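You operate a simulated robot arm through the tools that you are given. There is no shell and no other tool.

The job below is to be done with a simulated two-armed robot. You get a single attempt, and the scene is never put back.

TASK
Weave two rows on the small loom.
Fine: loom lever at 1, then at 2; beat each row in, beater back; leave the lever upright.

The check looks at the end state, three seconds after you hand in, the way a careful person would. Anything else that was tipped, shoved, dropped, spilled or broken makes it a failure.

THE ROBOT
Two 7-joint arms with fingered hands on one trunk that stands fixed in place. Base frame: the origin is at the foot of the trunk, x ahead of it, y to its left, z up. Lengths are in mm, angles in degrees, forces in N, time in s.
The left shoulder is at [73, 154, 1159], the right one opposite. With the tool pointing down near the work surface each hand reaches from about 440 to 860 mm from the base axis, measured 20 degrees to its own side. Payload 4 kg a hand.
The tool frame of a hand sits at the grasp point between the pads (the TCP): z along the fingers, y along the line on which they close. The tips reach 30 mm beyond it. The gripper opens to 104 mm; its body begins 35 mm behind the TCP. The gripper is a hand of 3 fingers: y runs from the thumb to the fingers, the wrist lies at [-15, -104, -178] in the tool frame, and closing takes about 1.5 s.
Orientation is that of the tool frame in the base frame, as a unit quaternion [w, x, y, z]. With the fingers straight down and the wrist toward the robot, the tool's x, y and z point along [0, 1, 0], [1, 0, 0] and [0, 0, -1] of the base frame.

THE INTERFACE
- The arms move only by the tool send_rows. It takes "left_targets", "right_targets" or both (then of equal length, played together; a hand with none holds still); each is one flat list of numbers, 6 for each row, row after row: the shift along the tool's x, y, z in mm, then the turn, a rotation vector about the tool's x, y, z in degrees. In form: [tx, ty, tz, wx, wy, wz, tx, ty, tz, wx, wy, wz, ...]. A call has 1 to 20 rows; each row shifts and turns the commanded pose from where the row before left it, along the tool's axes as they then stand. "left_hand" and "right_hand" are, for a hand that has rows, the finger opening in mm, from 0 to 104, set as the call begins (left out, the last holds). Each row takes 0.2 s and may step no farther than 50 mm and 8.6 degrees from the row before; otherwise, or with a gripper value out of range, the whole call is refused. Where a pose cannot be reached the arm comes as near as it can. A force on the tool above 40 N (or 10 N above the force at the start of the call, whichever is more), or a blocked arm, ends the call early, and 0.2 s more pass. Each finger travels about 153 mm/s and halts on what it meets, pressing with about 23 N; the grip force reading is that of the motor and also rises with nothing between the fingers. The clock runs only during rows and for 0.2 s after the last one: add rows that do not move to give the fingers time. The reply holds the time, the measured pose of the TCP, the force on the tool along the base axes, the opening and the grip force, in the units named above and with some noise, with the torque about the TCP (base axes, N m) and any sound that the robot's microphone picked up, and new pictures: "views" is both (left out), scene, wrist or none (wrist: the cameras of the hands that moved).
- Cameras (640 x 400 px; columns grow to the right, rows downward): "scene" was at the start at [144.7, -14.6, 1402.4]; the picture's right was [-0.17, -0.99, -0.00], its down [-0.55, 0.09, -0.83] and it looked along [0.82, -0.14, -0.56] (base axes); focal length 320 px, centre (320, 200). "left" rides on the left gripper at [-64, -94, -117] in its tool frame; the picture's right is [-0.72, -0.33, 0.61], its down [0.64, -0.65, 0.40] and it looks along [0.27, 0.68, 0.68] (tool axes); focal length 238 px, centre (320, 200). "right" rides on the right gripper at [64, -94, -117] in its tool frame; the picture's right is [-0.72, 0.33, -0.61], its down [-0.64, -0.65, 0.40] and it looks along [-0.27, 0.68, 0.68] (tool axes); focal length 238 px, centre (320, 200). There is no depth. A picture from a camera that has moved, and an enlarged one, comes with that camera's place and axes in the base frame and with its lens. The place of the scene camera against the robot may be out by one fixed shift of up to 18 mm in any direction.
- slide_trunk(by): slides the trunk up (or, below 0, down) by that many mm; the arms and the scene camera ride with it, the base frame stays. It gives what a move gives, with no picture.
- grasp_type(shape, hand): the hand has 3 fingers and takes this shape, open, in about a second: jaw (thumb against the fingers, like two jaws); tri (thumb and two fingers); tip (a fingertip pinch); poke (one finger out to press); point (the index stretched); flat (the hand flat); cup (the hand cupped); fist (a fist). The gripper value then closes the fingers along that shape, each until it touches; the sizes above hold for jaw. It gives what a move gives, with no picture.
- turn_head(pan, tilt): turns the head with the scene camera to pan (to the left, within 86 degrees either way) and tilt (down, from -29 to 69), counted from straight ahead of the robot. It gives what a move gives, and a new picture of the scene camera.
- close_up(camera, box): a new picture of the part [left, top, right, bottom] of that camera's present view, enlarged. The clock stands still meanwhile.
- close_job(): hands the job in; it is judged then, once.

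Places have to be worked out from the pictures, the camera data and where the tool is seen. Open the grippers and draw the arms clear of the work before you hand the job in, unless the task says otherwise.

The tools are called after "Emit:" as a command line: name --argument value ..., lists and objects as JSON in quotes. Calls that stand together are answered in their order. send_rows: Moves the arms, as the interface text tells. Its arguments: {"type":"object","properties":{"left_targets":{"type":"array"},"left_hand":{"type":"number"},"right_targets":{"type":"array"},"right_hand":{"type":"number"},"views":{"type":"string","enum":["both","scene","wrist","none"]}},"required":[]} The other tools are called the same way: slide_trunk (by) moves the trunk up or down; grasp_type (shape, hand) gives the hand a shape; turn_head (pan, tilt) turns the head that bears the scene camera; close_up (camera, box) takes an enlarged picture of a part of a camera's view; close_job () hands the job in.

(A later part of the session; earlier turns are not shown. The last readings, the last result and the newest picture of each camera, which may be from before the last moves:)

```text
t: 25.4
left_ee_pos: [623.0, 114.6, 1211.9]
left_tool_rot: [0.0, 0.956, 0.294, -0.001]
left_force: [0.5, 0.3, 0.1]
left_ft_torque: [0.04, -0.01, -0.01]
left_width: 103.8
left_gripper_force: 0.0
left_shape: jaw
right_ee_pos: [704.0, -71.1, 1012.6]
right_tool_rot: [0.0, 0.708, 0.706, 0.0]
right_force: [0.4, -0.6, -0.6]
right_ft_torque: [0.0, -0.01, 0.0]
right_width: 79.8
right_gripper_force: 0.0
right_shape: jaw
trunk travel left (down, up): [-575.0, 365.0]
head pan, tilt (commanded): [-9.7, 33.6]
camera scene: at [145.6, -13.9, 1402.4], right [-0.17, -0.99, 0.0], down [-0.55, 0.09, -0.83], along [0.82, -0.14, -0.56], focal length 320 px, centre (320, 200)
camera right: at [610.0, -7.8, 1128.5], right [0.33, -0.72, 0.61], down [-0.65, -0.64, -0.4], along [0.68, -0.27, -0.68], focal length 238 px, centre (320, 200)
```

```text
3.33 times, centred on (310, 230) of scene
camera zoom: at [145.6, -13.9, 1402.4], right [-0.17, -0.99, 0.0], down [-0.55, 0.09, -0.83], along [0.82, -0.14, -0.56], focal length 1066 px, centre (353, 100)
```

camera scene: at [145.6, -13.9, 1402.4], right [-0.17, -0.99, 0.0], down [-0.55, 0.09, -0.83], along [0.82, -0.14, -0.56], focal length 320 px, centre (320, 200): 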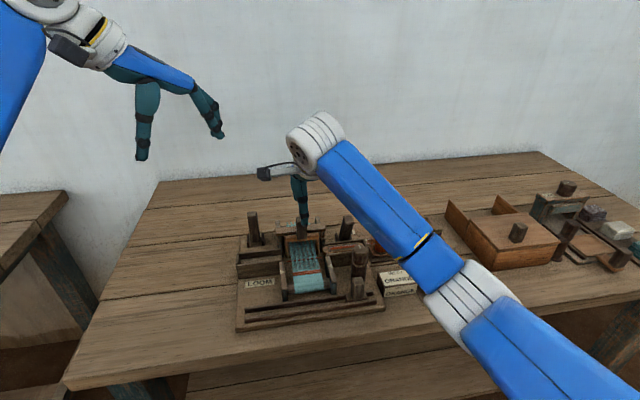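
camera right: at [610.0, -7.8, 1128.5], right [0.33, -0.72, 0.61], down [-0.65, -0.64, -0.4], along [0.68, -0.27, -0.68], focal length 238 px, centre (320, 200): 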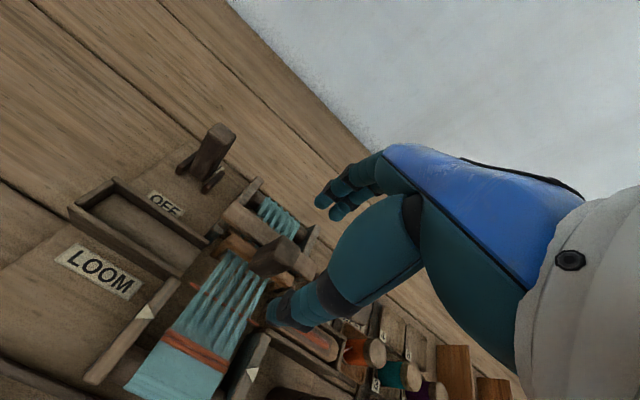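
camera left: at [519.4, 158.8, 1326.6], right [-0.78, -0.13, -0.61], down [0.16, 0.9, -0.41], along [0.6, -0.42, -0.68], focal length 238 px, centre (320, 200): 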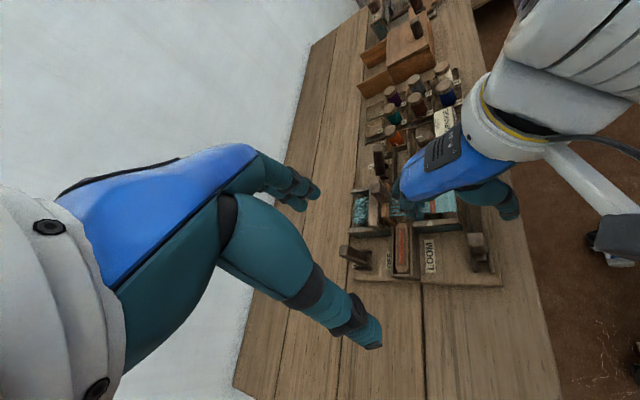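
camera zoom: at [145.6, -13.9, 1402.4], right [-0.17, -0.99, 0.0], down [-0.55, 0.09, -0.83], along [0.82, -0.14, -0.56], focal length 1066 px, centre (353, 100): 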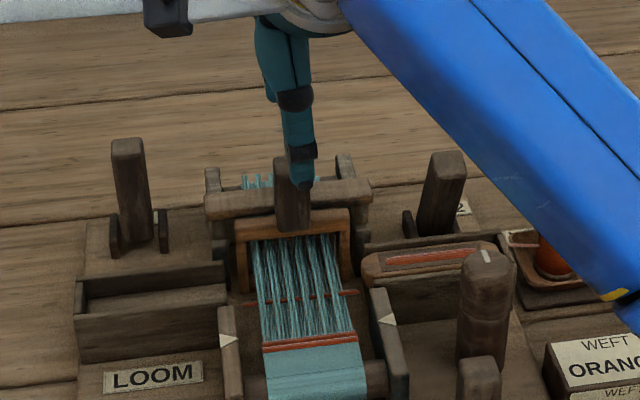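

The handle top is at about [708, −69, 957]; the crossbar behind it tops out at z≈911, so fingertips at ~926 clear it. I lower the open jaw around the handle.

Emit:
send_rows --right_targets '[2, 4, 28, 0, 0, 0, 0, 0, 28, 0, 0, 0, 0, 0, 0, 0, 0, 0]' --right_hand 80 --views "both"

Emit:
close_up --camera "right" --box '[180, 140, 400, 340]'

Emit:
close_up --camera "scene" --box '[250, 170, 370, 290]'

Emit:
close_up --camera "left" --box '[340, 110, 500, 250]'

```text
t: 26.2
left_ee_pos: [621.0, 115.1, 1210.7]
left_tool_rot: [0.001, 0.956, 0.293, 0.0]
left_force: [0.1, -0.5, 0.3]
left_ft_torque: [0.02, 0.01, -0.03]
left_width: 103.8
left_gripper_force: 0.1
left_shape: jaw
right_ee_pos: [706.0, -68.5, 957.3]
right_tool_rot: [0.0, 0.708, 0.706, 0.0]
right_force: [0.6, 0.9, 0.2]
right_ft_torque: [0.02, 0.01, 0.02]
right_width: 79.6
right_gripper_force: 0.1
right_shape: jaw
trunk travel left (down, up): [-575.0, 365.0]
head pan, tilt (commanded): [-9.7, 33.6]
camera scene: at [145.4, -12.8, 1402.4], right [-0.17, -0.99, 0.0], down [-0.55, 0.09, -0.83], along [0.82, -0.14, -0.56], focal length 320 px, centre (320, 200)
camera right: at [612.9, -5.0, 1073.0], right [0.32, -0.72, 0.61], down [-0.65, -0.64, -0.4], along [0.68, -0.27, -0.68], focal length 238 px, centre (320, 200)
```

scene: 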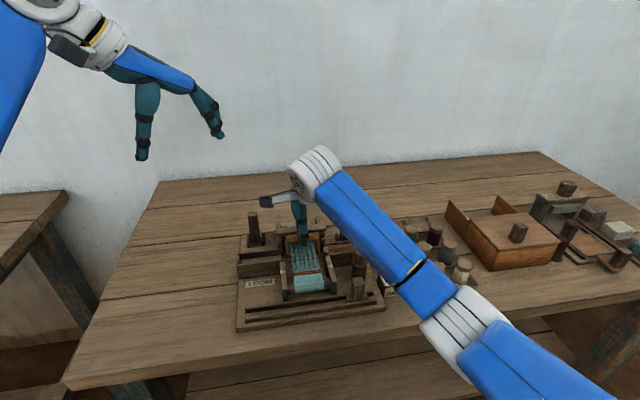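
right: 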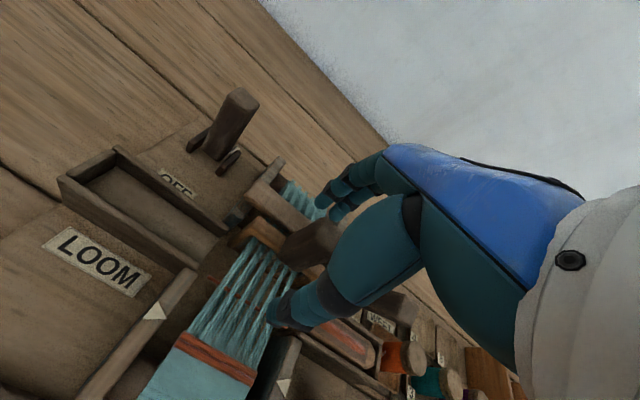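

```text
2.00 times, centred on (290, 240) of right
camera zoom: at [612.9, -5.0, 1073.0], right [0.32, -0.72, 0.61], down [-0.65, -0.64, -0.4], along [0.68, -0.27, -0.68], focal length 477 px, centre (380, 120)
```

zoom: 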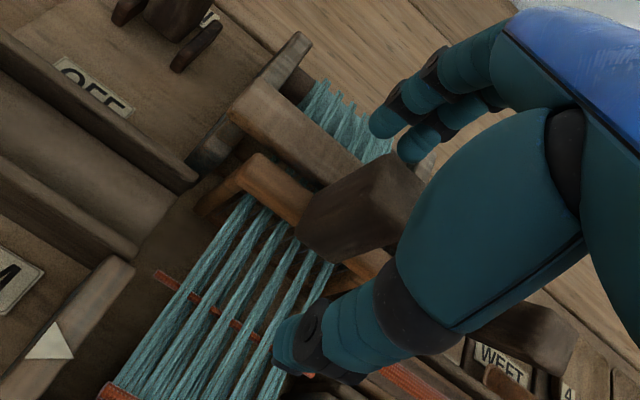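

```text
3.33 times, centred on (310, 230) of scene
camera zoom: at [145.4, -12.8, 1402.4], right [-0.17, -0.99, 0.0], down [-0.55, 0.09, -0.83], along [0.82, -0.14, -0.56], focal length 1066 px, centre (353, 100)
```

zoom: 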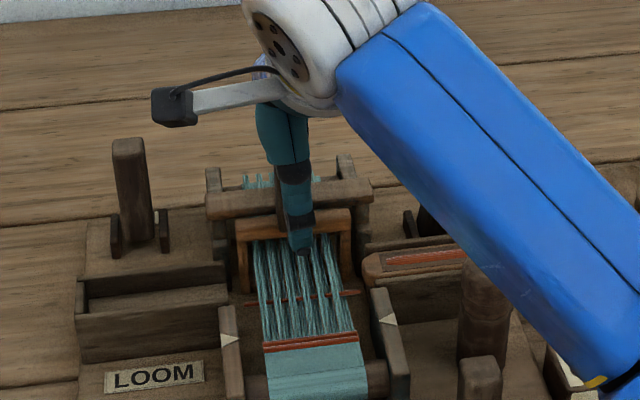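

```text
2.86 times, centred on (420, 180) of left
camera zoom: at [517.5, 158.7, 1327.5], right [-0.78, -0.13, -0.61], down [0.17, 0.9, -0.4], along [0.61, -0.42, -0.68], focal length 681 px, centre (34, 257)
```

zoom: 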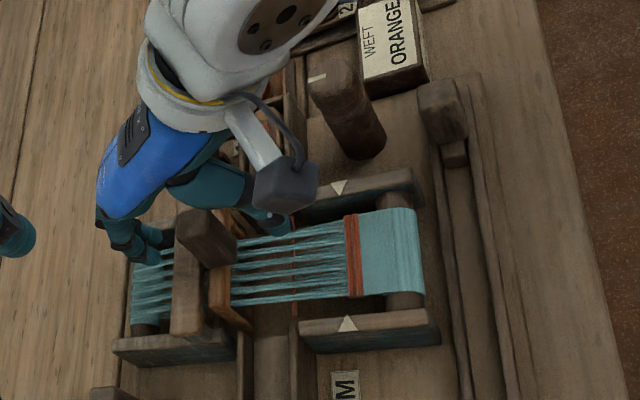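

The jaw brackets the handle well. I pull gently toward the robot in small steps and watch the force and how the beater moves.

Emit:
send_rows --right_targets '[0, -9, 0, 0, 0, 0, 0, -9, 0, 0, 0, 0, 0, -9, 0, 0, 0, 0, 0, -9, 0, 0, 0, 0]' --right_hand 80 --views "wrist"

Emit:
close_up --camera "left" --box '[340, 110, 500, 250]'

Emit:
close_up --camera "right" --box '[180, 140, 400, 340]'

```text
t: 27.2
left_ee_pos: [621.5, 115.6, 1211.1]
left_tool_rot: [0.0, 0.956, 0.293, 0.0]
left_force: [-0.1, -0.7, -0.1]
left_ft_torque: [-0.03, 0.03, -0.02]
left_width: 103.8
left_gripper_force: 0.1
left_shape: jaw
right_ee_pos: [671.6, -66.3, 956.5]
right_tool_rot: [0.0, 0.708, 0.706, 0.0]
right_force: [0.2, 0.5, -0.8]
right_ft_torque: [0.01, 0.0, -0.01]
right_width: 80.2
right_gripper_force: 0.1
right_shape: jaw
trunk travel left (down, up): [-575.0, 365.0]
head pan, tilt (commanded): [-9.7, 33.6]
camera right: at [578.7, -3.5, 1073.2], right [0.32, -0.72, 0.61], down [-0.65, -0.64, -0.4], along [0.68, -0.27, -0.68], focal length 238 px, centre (320, 200)
```

right: 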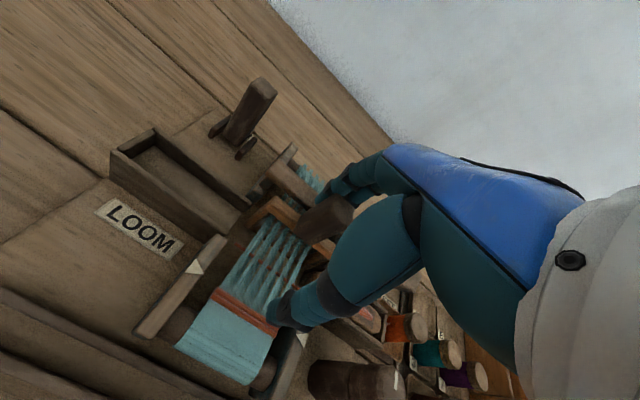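

```text
2.86 times, centred on (420, 180) of left
camera zoom: at [518.0, 158.8, 1327.3], right [-0.78, -0.13, -0.61], down [0.17, 0.9, -0.4], along [0.61, -0.42, -0.68], focal length 681 px, centre (34, 257)
```

zoom: 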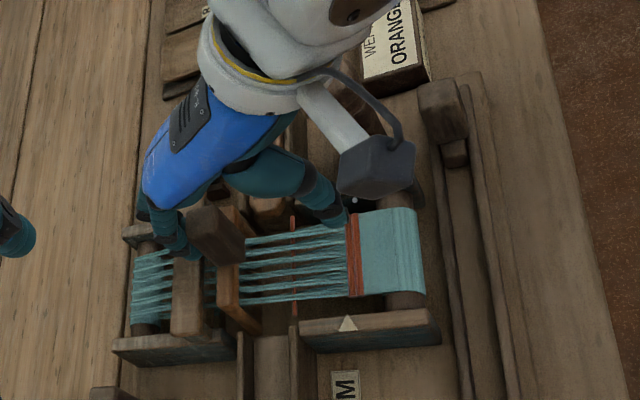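

```text
2.00 times, centred on (290, 240) of right
camera zoom: at [578.7, -3.5, 1073.2], right [0.32, -0.72, 0.61], down [-0.65, -0.64, -0.4], along [0.68, -0.27, -0.68], focal length 477 px, centre (380, 120)
```

zoom: 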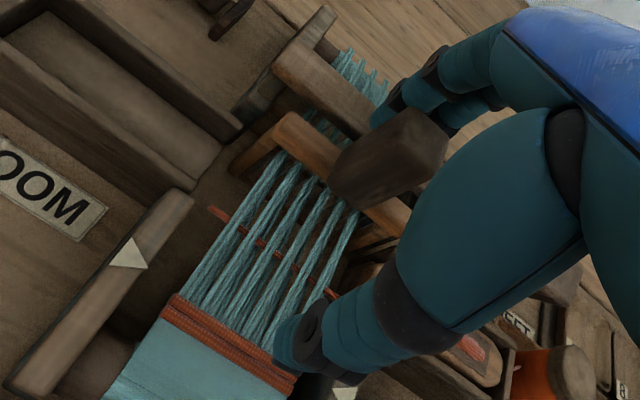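

The beater is following with almost no force. I continue forward, lowering slightly in case the handle swings on an arc.

Emit:
send_rows --right_targets '[0, -9, 0, 0, 0, 0, 0, -9, 1, 0, 0, 0, 0, -9, 1, 0, 0, 0]' --right_hand 80 --views "wrist"

Emit:
close_up --camera "left" --box '[340, 110, 500, 250]'

Emit:
close_up --camera "right" --box '[180, 140, 400, 340]'

```text
t: 28.0
left_ee_pos: [623.2, 114.8, 1211.1]
left_tool_rot: [0.0, 0.956, 0.293, 0.0]
left_force: [-0.5, 0.4, 0.3]
left_ft_torque: [0.01, -0.02, -0.01]
left_width: 104.0
left_gripper_force: 0.0
left_shape: jaw
right_ee_pos: [645.6, -68.2, 954.8]
right_tool_rot: [0.0, 0.708, 0.707, 0.0]
right_force: [1.6, -0.2, 0.7]
right_ft_torque: [0.02, -0.05, 0.01]
right_width: 80.2
right_gripper_force: 0.0
right_shape: jaw
trunk travel left (down, up): [-575.0, 365.0]
head pan, tilt (commanded): [-9.7, 33.6]
camera right: at [552.5, -3.8, 1070.9], right [0.32, -0.72, 0.61], down [-0.65, -0.64, -0.4], along [0.68, -0.27, -0.68], focal length 238 px, centre (320, 200)
```

right: 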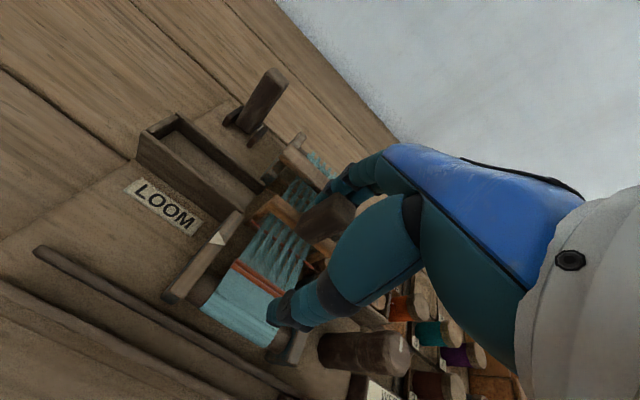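

```text
2.86 times, centred on (420, 180) of left
camera zoom: at [517.8, 158.8, 1327.4], right [-0.78, -0.13, -0.61], down [0.17, 0.9, -0.4], along [0.61, -0.42, -0.68], focal length 681 px, centre (34, 257)
```

zoom: 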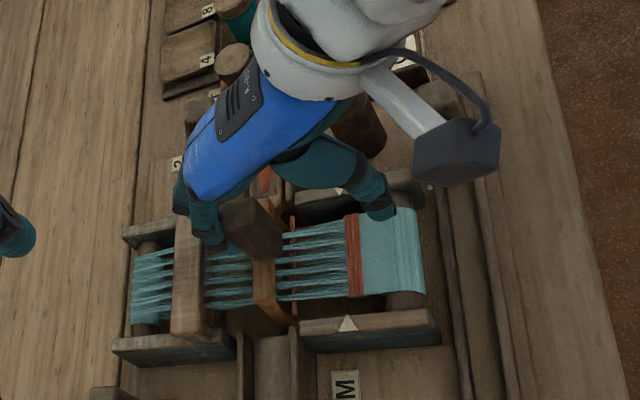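

```text
2.00 times, centred on (290, 240) of right
camera zoom: at [552.5, -3.8, 1070.9], right [0.32, -0.72, 0.61], down [-0.65, -0.64, -0.4], along [0.68, -0.27, -0.68], focal length 477 px, centre (380, 120)
```

zoom: 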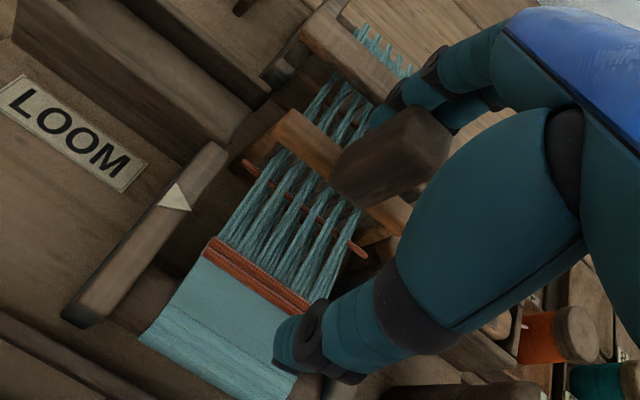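

The beater slides forward evenly and is about to pick up the new weft. I continue toward the fell line marked by the arrows.

Emit:
send_rows --right_targets '[0, -8, 1, 0, 0, 0, 0, -8, 1, 0, 0, 0, 0, -8, 0, 0, 0, 0]' --right_hand 80 --views "wrist"

Emit:
close_up --camera "left" --box '[340, 110, 500, 250]'

Emit:
close_up --camera "right" --box '[180, 140, 400, 340]'

```text
t: 28.8
left_ee_pos: [621.9, 114.4, 1210.6]
left_tool_rot: [0.0, 0.956, 0.293, 0.001]
left_force: [0.2, 1.3, -0.1]
left_ft_torque: [0.02, -0.02, -0.02]
left_width: 103.7
left_gripper_force: 0.0
left_shape: jaw
right_ee_pos: [621.4, -67.4, 953.0]
right_tool_rot: [0.0, 0.707, 0.707, 0.0]
right_force: [0.7, 0.3, 0.0]
right_ft_torque: [-0.03, -0.01, 0.01]
right_width: 80.4
right_gripper_force: 0.0
right_shape: jaw
trunk travel left (down, up): [-575.0, 365.0]
head pan, tilt (commanded): [-9.7, 33.6]
camera right: at [528.1, -4.1, 1069.1], right [0.32, -0.72, 0.61], down [-0.65, -0.64, -0.4], along [0.68, -0.27, -0.68], focal length 238 px, centre (320, 200)
```

right: 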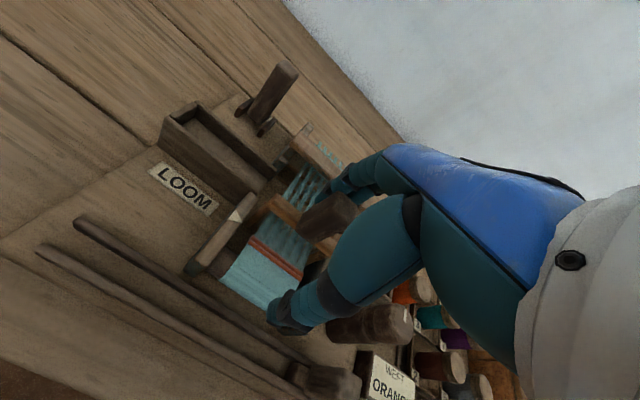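

```text
2.86 times, centred on (420, 180) of left
camera zoom: at [517.8, 158.8, 1327.3], right [-0.78, -0.13, -0.61], down [0.17, 0.9, -0.4], along [0.61, -0.42, -0.68], focal length 681 px, centre (34, 257)
```

zoom: 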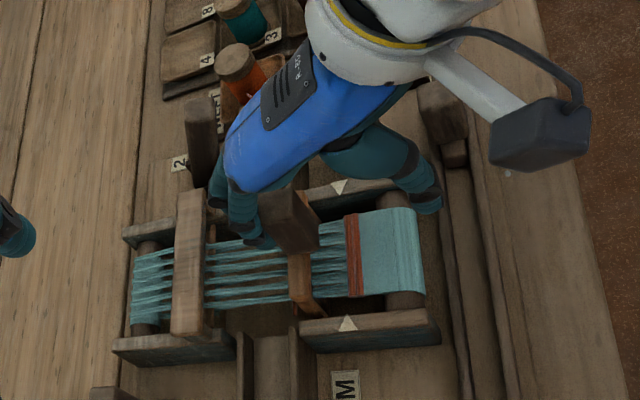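

```text
2.00 times, centred on (290, 240) of right
camera zoom: at [528.1, -4.1, 1069.1], right [0.32, -0.72, 0.61], down [-0.65, -0.64, -0.4], along [0.68, -0.27, -0.68], focal length 477 px, centre (380, 120)
```

zoom: 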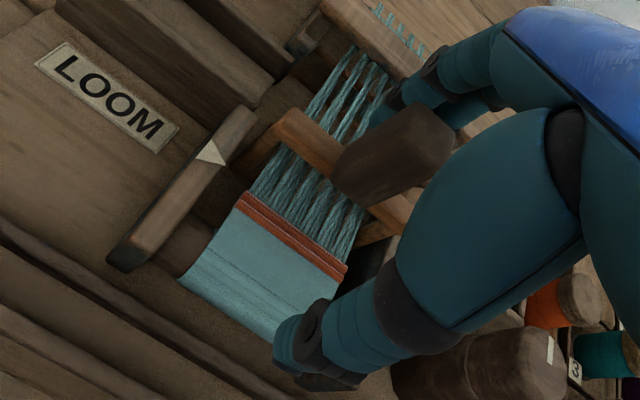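

The beater has swept past where the thread lay and is pushing it toward the fell. I continue in smaller steps until it meets resistance at the arrows.

Emit:
send_rows --right_targets '[0, -7, 0, 0, 0, 0, 0, -7, 0, 0, 0, 0, 0, -6, 0, 0, 0, 0]' --right_hand 80 --views "wrist"

Emit:
close_up --camera "left" --box '[340, 110, 500, 250]'

Emit:
close_up --camera "right" --box '[180, 140, 400, 340]'

```text
t: 29.6
left_ee_pos: [624.2, 115.3, 1210.4]
left_tool_rot: [0.0, 0.956, 0.293, -0.001]
left_force: [-0.4, 0.1, -0.1]
left_ft_torque: [0.04, -0.02, 0.01]
left_width: 103.7
left_gripper_force: 0.1
left_shape: jaw
right_ee_pos: [602.2, -67.1, 951.5]
right_tool_rot: [0.0, 0.708, 0.706, 0.0]
right_force: [4.5, -0.2, 1.5]
right_ft_torque: [-0.05, -0.15, 0.02]
right_width: 81.1
right_gripper_force: 0.1
right_shape: jaw
trunk travel left (down, up): [-575.0, 365.0]
head pan, tilt (commanded): [-9.7, 33.6]
camera right: at [509.6, -3.8, 1068.3], right [0.32, -0.72, 0.61], down [-0.65, -0.64, -0.4], along [0.68, -0.27, -0.68], focal length 238 px, centre (320, 200)
```

right: 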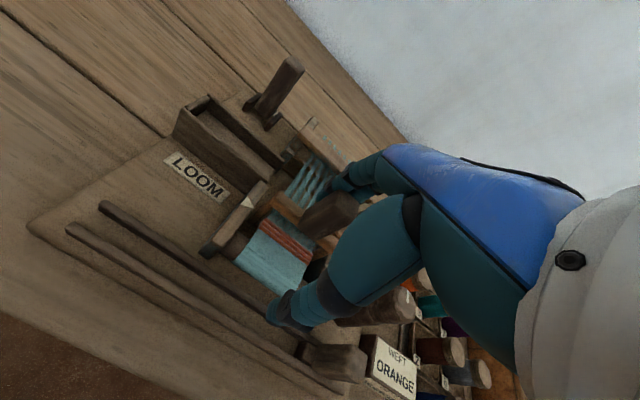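

```text
2.86 times, centred on (420, 180) of left
camera zoom: at [519.6, 158.7, 1326.7], right [-0.78, -0.13, -0.61], down [0.16, 0.9, -0.41], along [0.6, -0.42, -0.68], focal length 681 px, centre (34, 257)
```

zoom: 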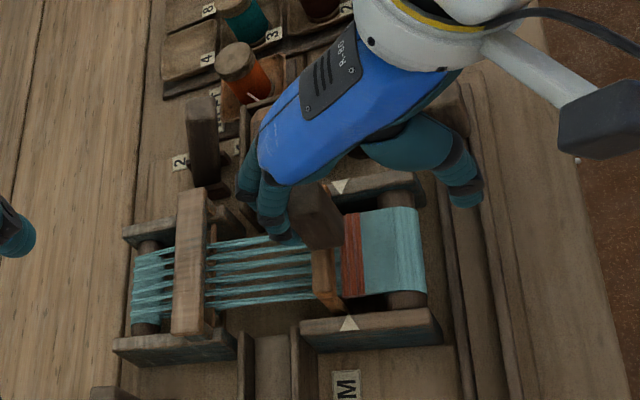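

```text
2.00 times, centred on (290, 240) of right
camera zoom: at [509.6, -3.8, 1068.3], right [0.32, -0.72, 0.61], down [-0.65, -0.64, -0.4], along [0.68, -0.27, -0.68], focal length 477 px, centre (380, 120)
```

zoom: 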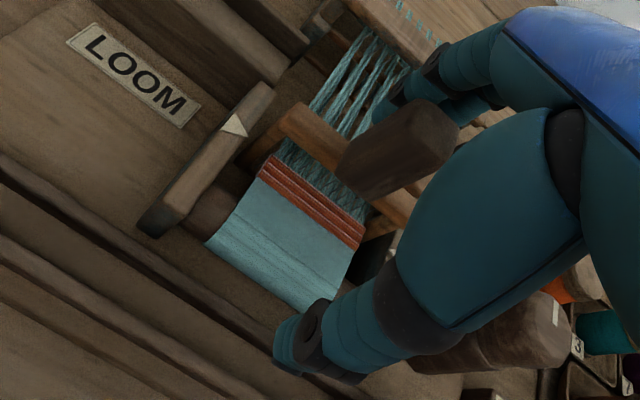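

A third orange row now sits against the two earlier ones, so the beat reached the fell. I press a few mm more to be sure it's fully beaten, watching the force.

Emit:
send_rows --right_targets '[0, -3, 0, 0, 0, 0, 0, -3, 0, 0, 0, 0]' --right_hand 80 --views "wrist"

Emit:
close_up --camera "right" --box '[180, 140, 400, 340]'

```text
t: 30.2
left_ee_pos: [624.9, 117.9, 1209.7]
left_tool_rot: [0.001, 0.956, 0.293, -0.001]
left_force: [0.5, -0.5, -0.7]
left_ft_torque: [-0.01, 0.05, 0.0]
left_width: 103.8
left_gripper_force: 0.0
left_shape: jaw
right_ee_pos: [598.9, -66.3, 951.8]
right_tool_rot: [0.0, 0.709, 0.705, 0.0]
right_force: [15.5, 1.2, 3.6]
right_ft_torque: [-0.06, -0.19, 0.04]
right_width: 82.9
right_gripper_force: 0.2
right_shape: jaw
trunk travel left (down, up): [-575.0, 365.0]
head pan, tilt (commanded): [-9.7, 33.6]
camera right: at [505.3, -3.8, 1067.6], right [0.32, -0.72, 0.61], down [-0.65, -0.64, -0.4], along [0.68, -0.27, -0.68], focal length 238 px, centre (320, 200)
```

right: 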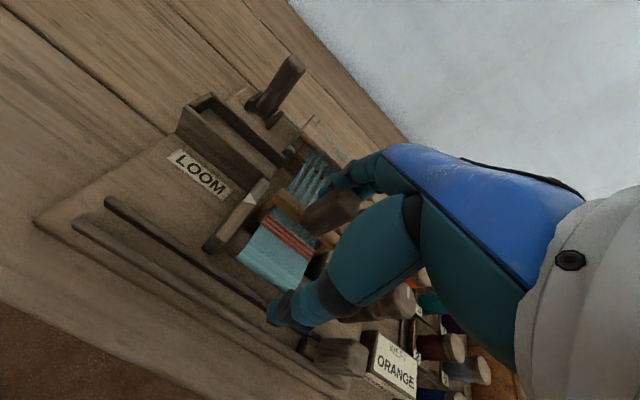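

```text
2.00 times, centred on (290, 240) of right
camera zoom: at [505.3, -3.8, 1067.6], right [0.32, -0.72, 0.61], down [-0.65, -0.64, -0.4], along [0.68, -0.27, -0.68], focal length 477 px, centre (380, 120)
```

zoom: 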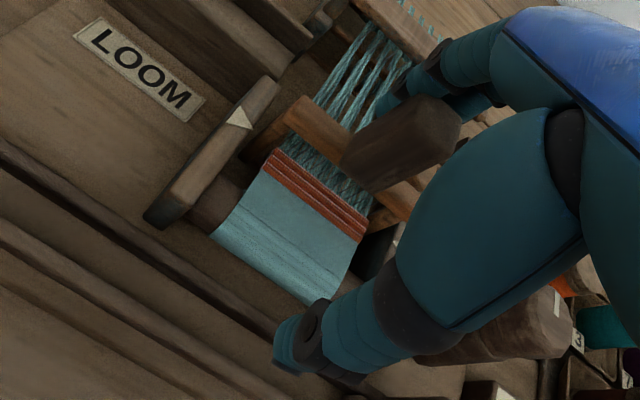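

15 N — the beater is firmly at its stop and the row is in. Now I push the beater back with the thumb, raising the hand a few mm to clear the crossbar.

Emit:
send_rows --right_targets '[0, 8, -2, 0, 0, 0, 0, 12, -2, 0, 0, 0, 0, 12, -2, 0, 0, 0, 0, 12, 0, 0, 0, 0, 0, 12, 0, 0, 0, 0, 0, 12, 0, 0, 0, 0, 0, 12, 0, 0, 0, 0, 0, 12, 0, 0, 0, 0]' --right_hand 80 --views "wrist"

Emit:
close_up --camera "left" --box '[340, 110, 500, 250]'

Emit:
close_up --camera "right" --box '[180, 140, 400, 340]'

```text
t: 32.0
left_ee_pos: [622.7, 116.7, 1210.9]
left_tool_rot: [-0.001, 0.956, 0.294, 0.0]
left_force: [-0.3, 0.2, 0.4]
left_ft_torque: [-0.02, -0.02, 0.0]
left_width: 103.7
left_gripper_force: 0.1
left_shape: jaw
right_ee_pos: [687.2, -69.2, 957.3]
right_tool_rot: [0.0, 0.708, 0.706, 0.0]
right_force: [-0.1, -0.6, 0.3]
right_ft_torque: [-0.03, -0.02, 0.01]
right_width: 79.9
right_gripper_force: 0.1
right_shape: jaw
trunk travel left (down, up): [-575.0, 365.0]
head pan, tilt (commanded): [-9.7, 33.6]
camera right: at [594.6, -4.4, 1073.9], right [0.32, -0.72, 0.61], down [-0.65, -0.64, -0.4], along [0.68, -0.27, -0.68], focal length 238 px, centre (320, 200)
```

right: 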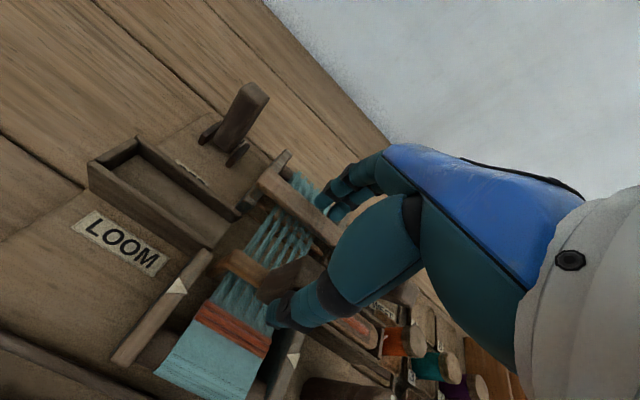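

```text
2.86 times, centred on (420, 180) of left
camera zoom: at [518.2, 159.0, 1327.1], right [-0.78, -0.13, -0.61], down [0.17, 0.9, -0.41], along [0.61, -0.42, -0.68], focal length 681 px, centre (34, 257)
```

zoom: 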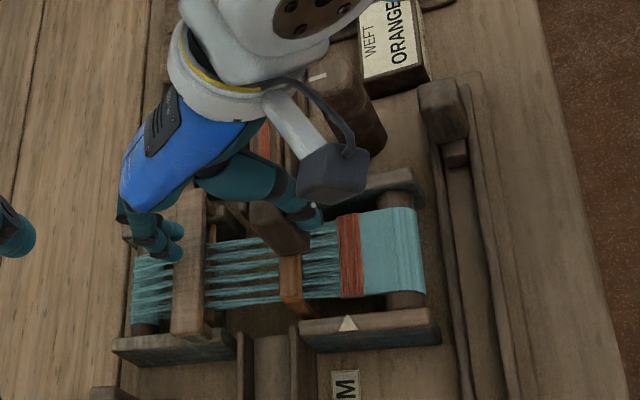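

```text
2.00 times, centred on (290, 240) of right
camera zoom: at [594.6, -4.4, 1073.9], right [0.32, -0.72, 0.61], down [-0.65, -0.64, -0.4], along [0.68, -0.27, -0.68], focal length 477 px, centre (380, 120)
```

zoom: 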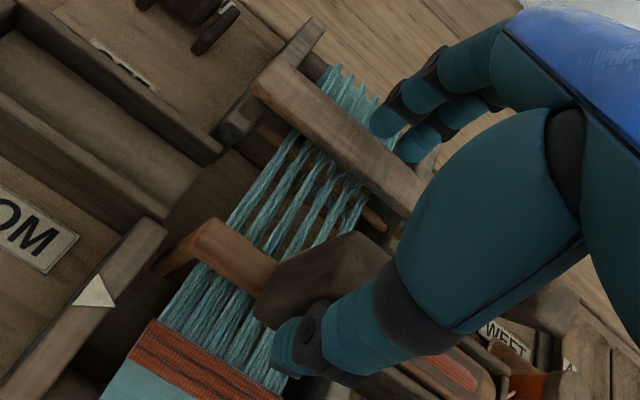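

The row has stayed in and the thumb is now pushing the beater back. I continue back until it meets its rear stop.

Emit:
send_rows --right_targets '[0, 10, 0, 0, 0, 0, 0, 10, 0, 0, 0, 0, 0, 10, 0, 0, 0, 0, 0, 6, 0, 0, 0, 0]' --right_hand 80 --views "wrist"

Emit:
close_up --camera "left" --box '[340, 110, 500, 250]'

Emit:
close_up --camera "right" --box '[180, 140, 400, 340]'

```text
t: 33.0
left_ee_pos: [622.4, 115.6, 1210.9]
left_tool_rot: [-0.001, 0.956, 0.293, 0.0]
left_force: [0.2, -0.2, 0.0]
left_ft_torque: [0.04, 0.0, -0.02]
left_width: 103.8
left_gripper_force: 0.1
left_shape: jaw
right_ee_pos: [725.4, -67.7, 958.0]
right_tool_rot: [0.0, 0.708, 0.706, 0.0]
right_force: [-0.2, 0.1, -0.5]
right_ft_torque: [0.01, 0.02, -0.01]
right_width: 80.2
right_gripper_force: 0.1
right_shape: jaw
trunk travel left (down, up): [-575.0, 365.0]
head pan, tilt (commanded): [-9.7, 33.6]
camera right: at [630.8, -4.0, 1074.6], right [0.32, -0.72, 0.61], down [-0.65, -0.64, -0.4], along [0.68, -0.27, -0.68], focal length 238 px, centre (320, 200)
```

right: 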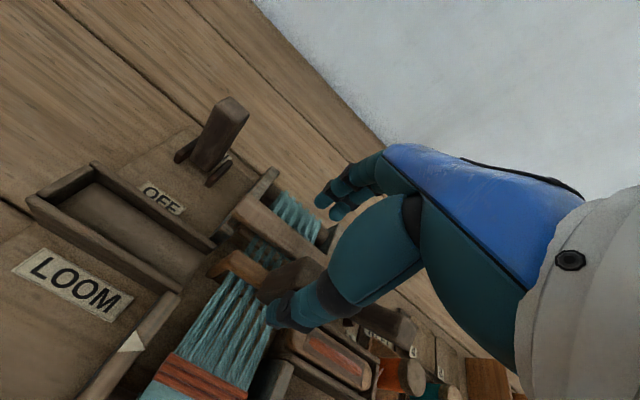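

```text
2.86 times, centred on (420, 180) of left
camera zoom: at [518.0, 158.9, 1327.2], right [-0.78, -0.13, -0.61], down [0.17, 0.9, -0.4], along [0.61, -0.42, -0.68], focal length 681 px, centre (34, 257)
```

zoom: 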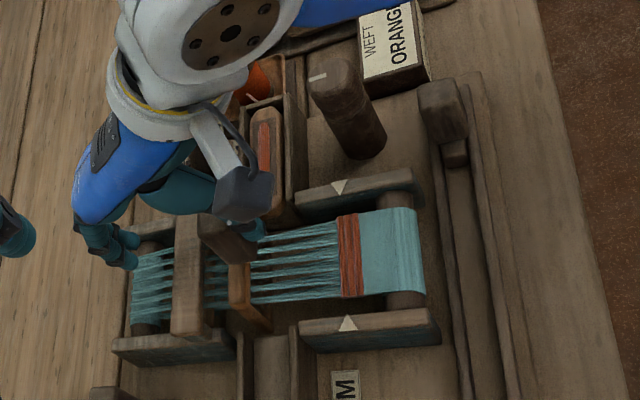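

```text
2.00 times, centred on (290, 240) of right
camera zoom: at [630.8, -4.0, 1074.6], right [0.32, -0.72, 0.61], down [-0.65, -0.64, -0.4], along [0.68, -0.27, -0.68], focal length 477 px, centre (380, 120)
```

zoom: 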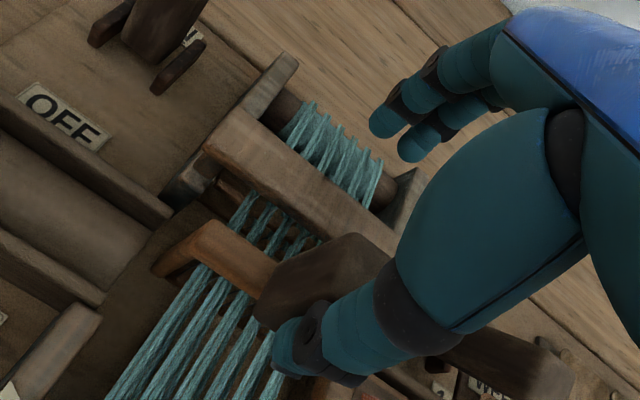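

About 15–20 mm remain to the starting position. I continue in small steps until a light contact at the rear stop.

Emit:
send_rows --right_targets '[0, 7, 0, 0, 0, 0, 0, 6, 0, 0, 0, 0, 0, 4, 0, 0, 0, 0]' --right_hand 80 --views "wrist"

Emit:
close_up --camera "left" --box '[340, 110, 500, 250]'

Emit:
close_up --camera "right" --box '[180, 140, 400, 340]'

```text
t: 33.8
left_ee_pos: [622.3, 116.4, 1209.8]
left_tool_rot: [0.001, 0.956, 0.293, 0.0]
left_force: [0.6, -0.1, -0.3]
left_ft_torque: [-0.01, 0.01, -0.02]
left_width: 103.7
left_gripper_force: 0.1
left_shape: jaw
right_ee_pos: [740.0, -67.0, 959.6]
right_tool_rot: [0.0, 0.708, 0.706, 0.0]
right_force: [-1.2, 0.8, 0.5]
right_ft_torque: [0.01, 0.05, -0.02]
right_width: 80.2
right_gripper_force: 0.0
right_shape: jaw
trunk travel left (down, up): [-575.0, 365.0]
head pan, tilt (commanded): [-9.7, 33.6]
camera right: at [647.0, -4.2, 1074.9], right [0.33, -0.72, 0.61], down [-0.65, -0.64, -0.4], along [0.68, -0.27, -0.68], focal length 238 px, centre (320, 200)
```

right: 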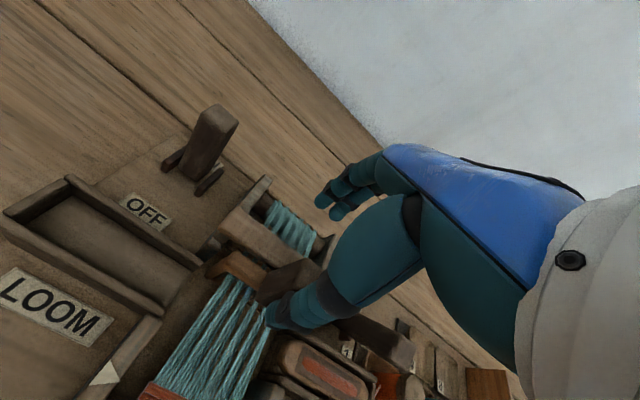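

```text
2.86 times, centred on (420, 180) of left
camera zoom: at [517.2, 159.1, 1327.6], right [-0.78, -0.13, -0.61], down [0.17, 0.9, -0.4], along [0.61, -0.42, -0.68], focal length 681 px, centre (34, 257)
```

zoom: 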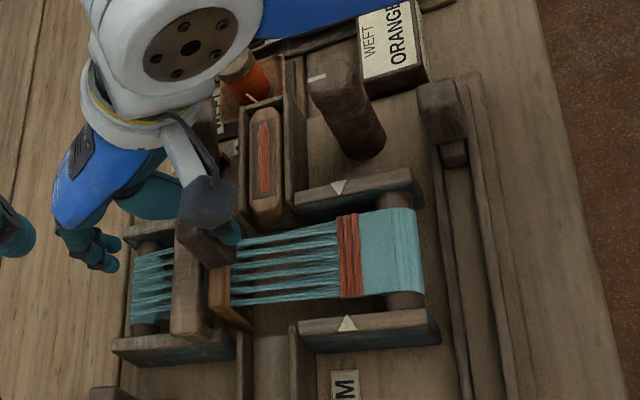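

```text
2.00 times, centred on (290, 240) of right
camera zoom: at [647.0, -4.2, 1074.9], right [0.33, -0.72, 0.61], down [-0.65, -0.64, -0.4], along [0.68, -0.27, -0.68], focal length 477 px, centre (380, 120)
```

zoom: 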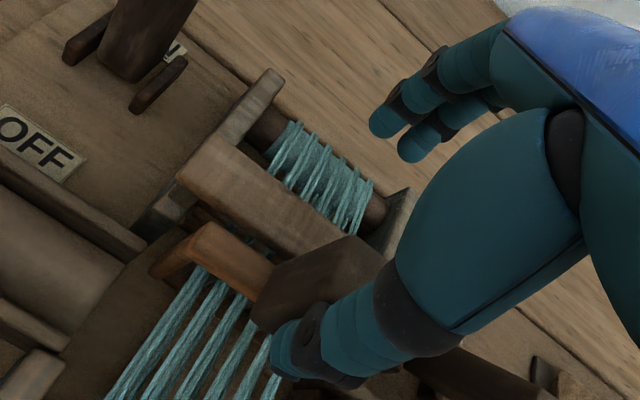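

The beater is back at its initial place in the image. One more light push to confirm the rear stop, then I back off and rise.

Emit:
send_rows --right_targets '[0, 2.5, 0, 0, 0, 0, 0, 0, 0, 0, 0, 0]' --right_hand 80 --views "none"

```text
t: 34.4
left_ee_pos: [622.0, 116.3, 1212.7]
left_tool_rot: [0.001, 0.956, 0.293, 0.0]
left_force: [0.8, -0.2, 0.1]
left_ft_torque: [0.0, 0.01, 0.0]
left_width: 103.9
left_gripper_force: 0.0
left_shape: jaw
right_ee_pos: [742.9, -68.1, 959.0]
right_tool_rot: [0.001, 0.708, 0.706, 0.0]
right_force: [-4.1, 0.6, -0.9]
right_ft_torque: [0.01, -0.02, -0.02]
right_width: 80.8
right_gripper_force: 0.1
right_shape: jaw
trunk travel left (down, up): [-575.0, 365.0]
head pan, tilt (commanded): [-9.7, 33.6]
```

At the rear stop (−4 N). I back off, rise, and move over the loom lever, which is leaning toward mark 1.

Emit:
send_rows --right_targets '[0, -5, 0, 0, 0, 0, 0, 0, -40, 0, 0, 0, 0, 0, -40, 0, 0, 0, -36, -4, 0, 0, 0, 0, -36, -4, 0, 0, 0, 0, -36, -4, 0, 0, 0, 0]' --right_hand 80 --views "both"

Emit:
close_up --camera "right" --box '[160, 160, 380, 360]'

Emit:
close_up --camera "left" --box '[340, 90, 520, 250]'

```text
t: 35.8
left_ee_pos: [621.7, 113.9, 1211.4]
left_tool_rot: [0.0, 0.956, 0.293, 0.0]
left_force: [0.4, -0.4, -0.8]
left_ft_torque: [0.01, -0.01, -0.03]
left_width: 103.7
left_gripper_force: 0.0
left_shape: jaw
right_ee_pos: [724.6, -179.9, 1040.4]
right_tool_rot: [0.0, 0.708, 0.707, 0.0]
right_force: [0.6, -0.5, -0.3]
right_ft_torque: [0.01, 0.02, 0.02]
right_width: 80.4
right_gripper_force: 0.1
right_shape: jaw
trunk travel left (down, up): [-575.0, 365.0]
head pan, tilt (commanded): [-9.7, 33.6]
camera scene: at [145.3, -15.3, 1402.4], right [-0.17, -0.99, 0.0], down [-0.55, 0.09, -0.83], along [0.82, -0.14, -0.56], focal length 320 px, centre (320, 200)
camera right: at [631.3, -116.4, 1156.0], right [0.32, -0.72, 0.61], down [-0.65, -0.64, -0.41], along [0.68, -0.27, -0.68], focal length 238 px, centre (320, 200)
```

scene: 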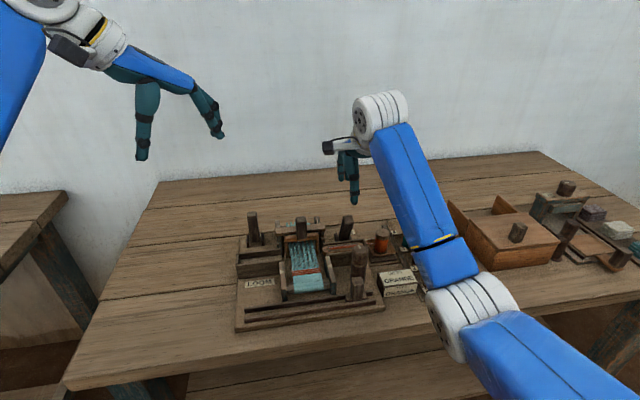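
right: 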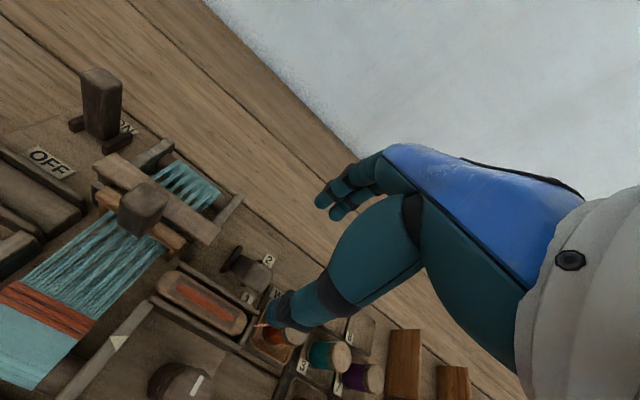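

```text
2.00 times, centred on (270, 260) of right
camera zoom: at [631.3, -116.4, 1156.0], right [0.32, -0.72, 0.61], down [-0.65, -0.64, -0.41], along [0.68, -0.27, -0.68], focal length 477 px, centre (420, 80)
```

zoom: 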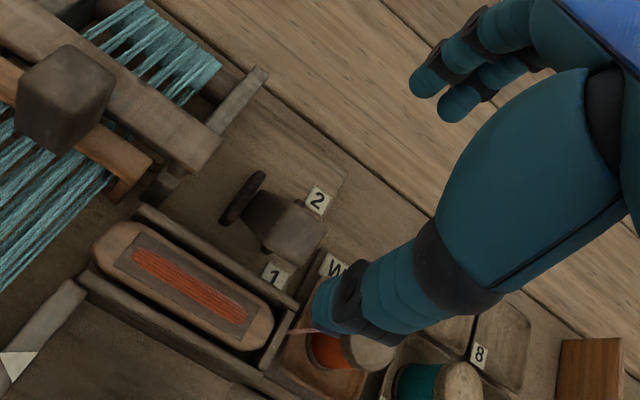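

```text
2.50 times, centred on (430, 170) of left
camera zoom: at [517.3, 156.4, 1327.9], right [-0.78, -0.13, -0.61], down [0.17, 0.9, -0.4], along [0.61, -0.41, -0.68], focal length 596 px, centre (45, 275)
```

zoom: 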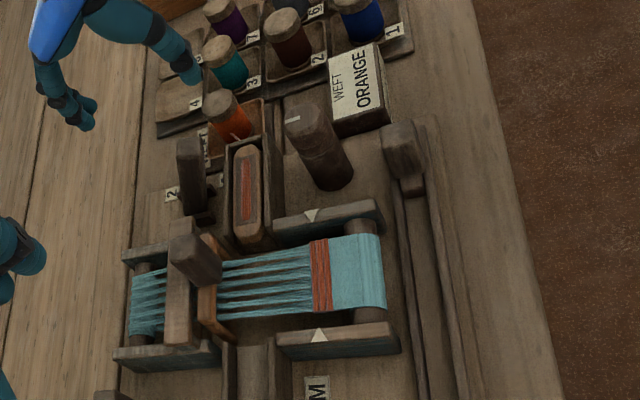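

The lever top at position 1 is near [720, −182, 936], under the hand. I descend with the thumb in front of it.

Emit:
send_rows --right_targets '[-2, 0, 34, 0, 0, 0, 0, 0, 34, 0, 0, 0, 0, 0, 32, 0, 0, 0, 0, 0, 0, 0, 0, 0]' --right_hand 80 --views "wrist"

Emit:
close_up --camera "right" --box '[180, 140, 400, 340]'

Emit:
close_up --camera "left" --box '[340, 90, 460, 210]'

```text
t: 36.8
left_ee_pos: [622.2, 115.1, 1211.0]
left_tool_rot: [0.001, 0.956, 0.292, 0.0]
left_force: [-0.3, 0.4, 0.1]
left_ft_torque: [0.01, -0.02, -0.02]
left_width: 103.9
left_gripper_force: 0.0
left_shape: jaw
right_ee_pos: [724.2, -177.9, 938.7]
right_tool_rot: [0.001, 0.708, 0.707, 0.0]
right_force: [0.2, -0.1, 0.2]
right_ft_torque: [0.02, -0.01, 0.02]
right_width: 80.1
right_gripper_force: 0.1
right_shape: jaw
trunk travel left (down, up): [-575.0, 365.0]
head pan, tilt (commanded): [-9.7, 33.6]
camera right: at [631.3, -114.9, 1054.1], right [0.32, -0.72, 0.61], down [-0.65, -0.64, -0.4], along [0.68, -0.27, -0.68], focal length 238 px, centre (320, 200)
```

right: 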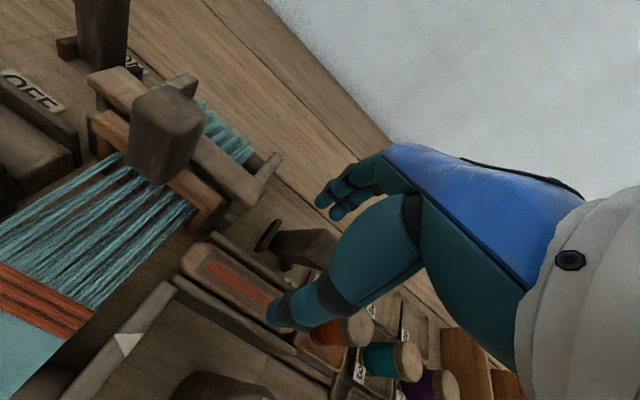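

```text
2.00 times, centred on (290, 240) of right
camera zoom: at [631.3, -114.9, 1054.1], right [0.32, -0.72, 0.61], down [-0.65, -0.64, -0.4], along [0.68, -0.27, -0.68], focal length 477 px, centre (380, 120)
```

zoom: 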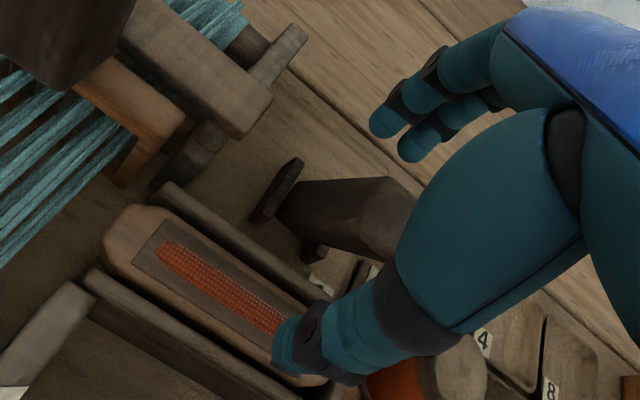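

```text
3.33 times, centred on (400, 150) of left
camera zoom: at [517.8, 158.5, 1327.4], right [-0.78, -0.13, -0.61], down [0.17, 0.9, -0.4], along [0.61, -0.42, -0.68], focal length 794 px, centre (53, 367)
```

zoom: 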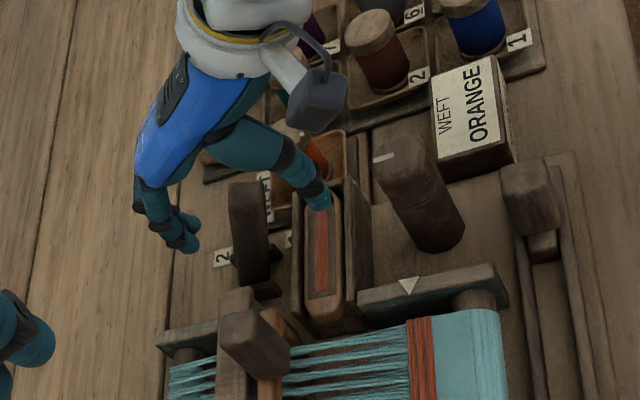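

The bracket is right, with the thumb in front of the lever. I push it away (toward mark 2), step by step.

Emit:
send_rows --right_targets '[0, 10, 0, 0, 0, 0, 0, 10, 0, 0, 0, 0, 0, 8, 0, 0, 0, 0, 0, 8, 0, 0, 0, 0]' --right_hand 80 --views "wrist"

Emit:
close_up --camera "right" --box '[180, 140, 400, 340]'

Emit:
close_up --camera "left" --box '[340, 90, 460, 210]'

```text
t: 37.8
left_ee_pos: [622.5, 115.2, 1210.6]
left_tool_rot: [0.0, 0.956, 0.293, 0.0]
left_force: [-0.2, -0.4, 0.0]
left_ft_torque: [-0.01, 0.02, -0.03]
left_width: 103.6
left_gripper_force: 0.0
left_shape: jaw
right_ee_pos: [762.2, -178.1, 937.1]
right_tool_rot: [0.001, 0.708, 0.707, 0.0]
right_force: [-1.2, -0.5, 0.4]
right_ft_torque: [-0.03, 0.04, 0.02]
right_width: 80.2
right_gripper_force: 0.0
right_shape: jaw
trunk travel left (down, up): [-575.0, 365.0]
head pan, tilt (commanded): [-9.7, 33.6]
camera right: at [668.8, -115.2, 1053.5], right [0.33, -0.72, 0.61], down [-0.65, -0.64, -0.4], along [0.68, -0.27, -0.68], focal length 238 px, centre (320, 200)
```

right: 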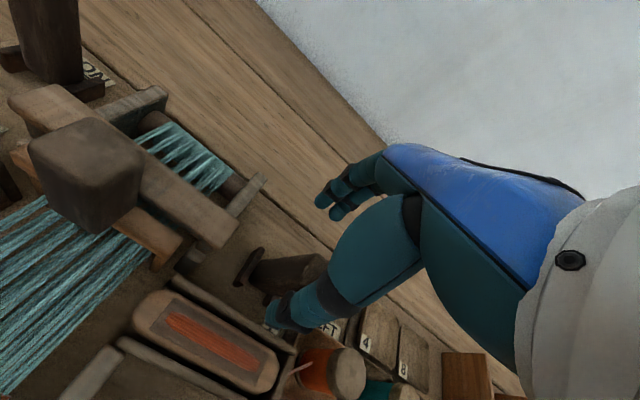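

```text
2.00 times, centred on (290, 240) of right
camera zoom: at [668.8, -115.2, 1053.5], right [0.33, -0.72, 0.61], down [-0.65, -0.64, -0.4], along [0.68, -0.27, -0.68], focal length 477 px, centre (380, 120)
```

zoom: 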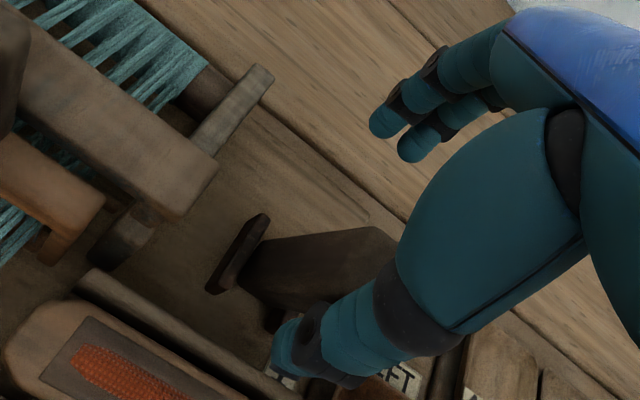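

```text
3.33 times, centred on (400, 150) of left
camera zoom: at [518.3, 158.8, 1327.1], right [-0.78, -0.13, -0.61], down [0.16, 0.9, -0.4], along [0.61, -0.42, -0.68], focal length 794 px, centre (53, 367)
```

zoom: 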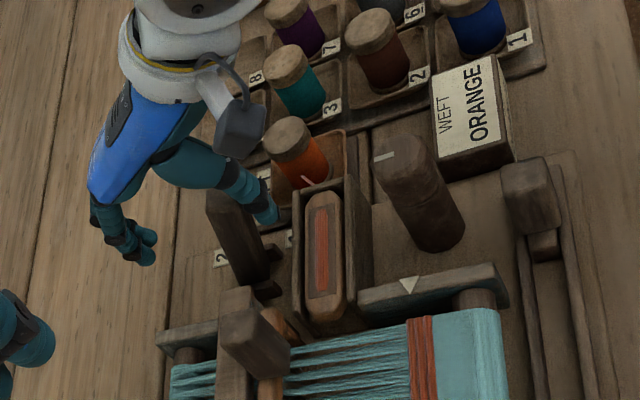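

The lever is following; I keep pushing through upright toward mark 2.

Emit:
send_rows --right_targets '[0, 8, 0, 0, 0, 0, 0, 8, 0, 0, 0, 0, 0, 8, 0, 0, 0, 0]' --right_hand 80 --views "wrist"

Emit:
close_up --camera "left" --box '[340, 90, 460, 210]'

```text
t: 38.6
left_ee_pos: [621.9, 115.6, 1210.6]
left_tool_rot: [0.0, 0.956, 0.294, 0.0]
left_force: [0.4, -0.5, 0.3]
left_ft_torque: [0.0, -0.01, 0.02]
left_width: 103.8
left_gripper_force: 0.1
left_shape: jaw
right_ee_pos: [787.1, -179.9, 939.1]
right_tool_rot: [0.0, 0.708, 0.706, 0.0]
right_force: [0.1, -0.3, -0.2]
right_ft_torque: [-0.01, -0.06, 0.01]
right_width: 80.3
right_gripper_force: 0.2
right_shape: jaw
trunk travel left (down, up): [-575.0, 365.0]
head pan, tilt (commanded): [-9.7, 33.6]
camera right: at [692.8, -115.9, 1055.4], right [0.32, -0.72, 0.61], down [-0.65, -0.64, -0.4], along [0.68, -0.27, -0.68], focal length 238 px, centre (320, 200)
```

right: 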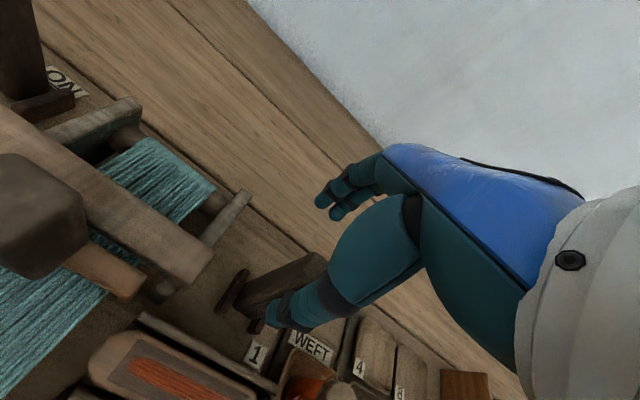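

```text
3.33 times, centred on (400, 150) of left
camera zoom: at [517.8, 158.5, 1327.4], right [-0.78, -0.13, -0.61], down [0.17, 0.9, -0.4], along [0.61, -0.42, -0.68], focal length 794 px, centre (53, 367)
```

zoom: 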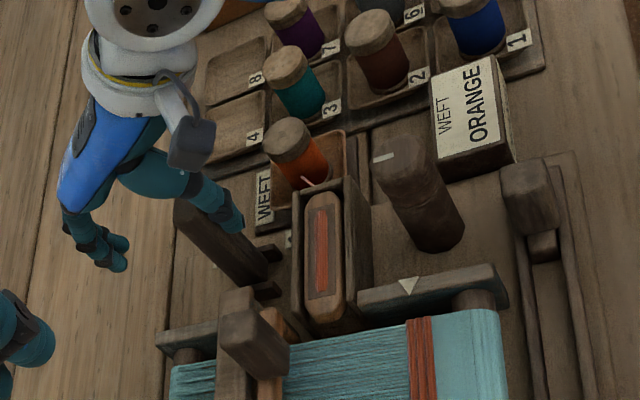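

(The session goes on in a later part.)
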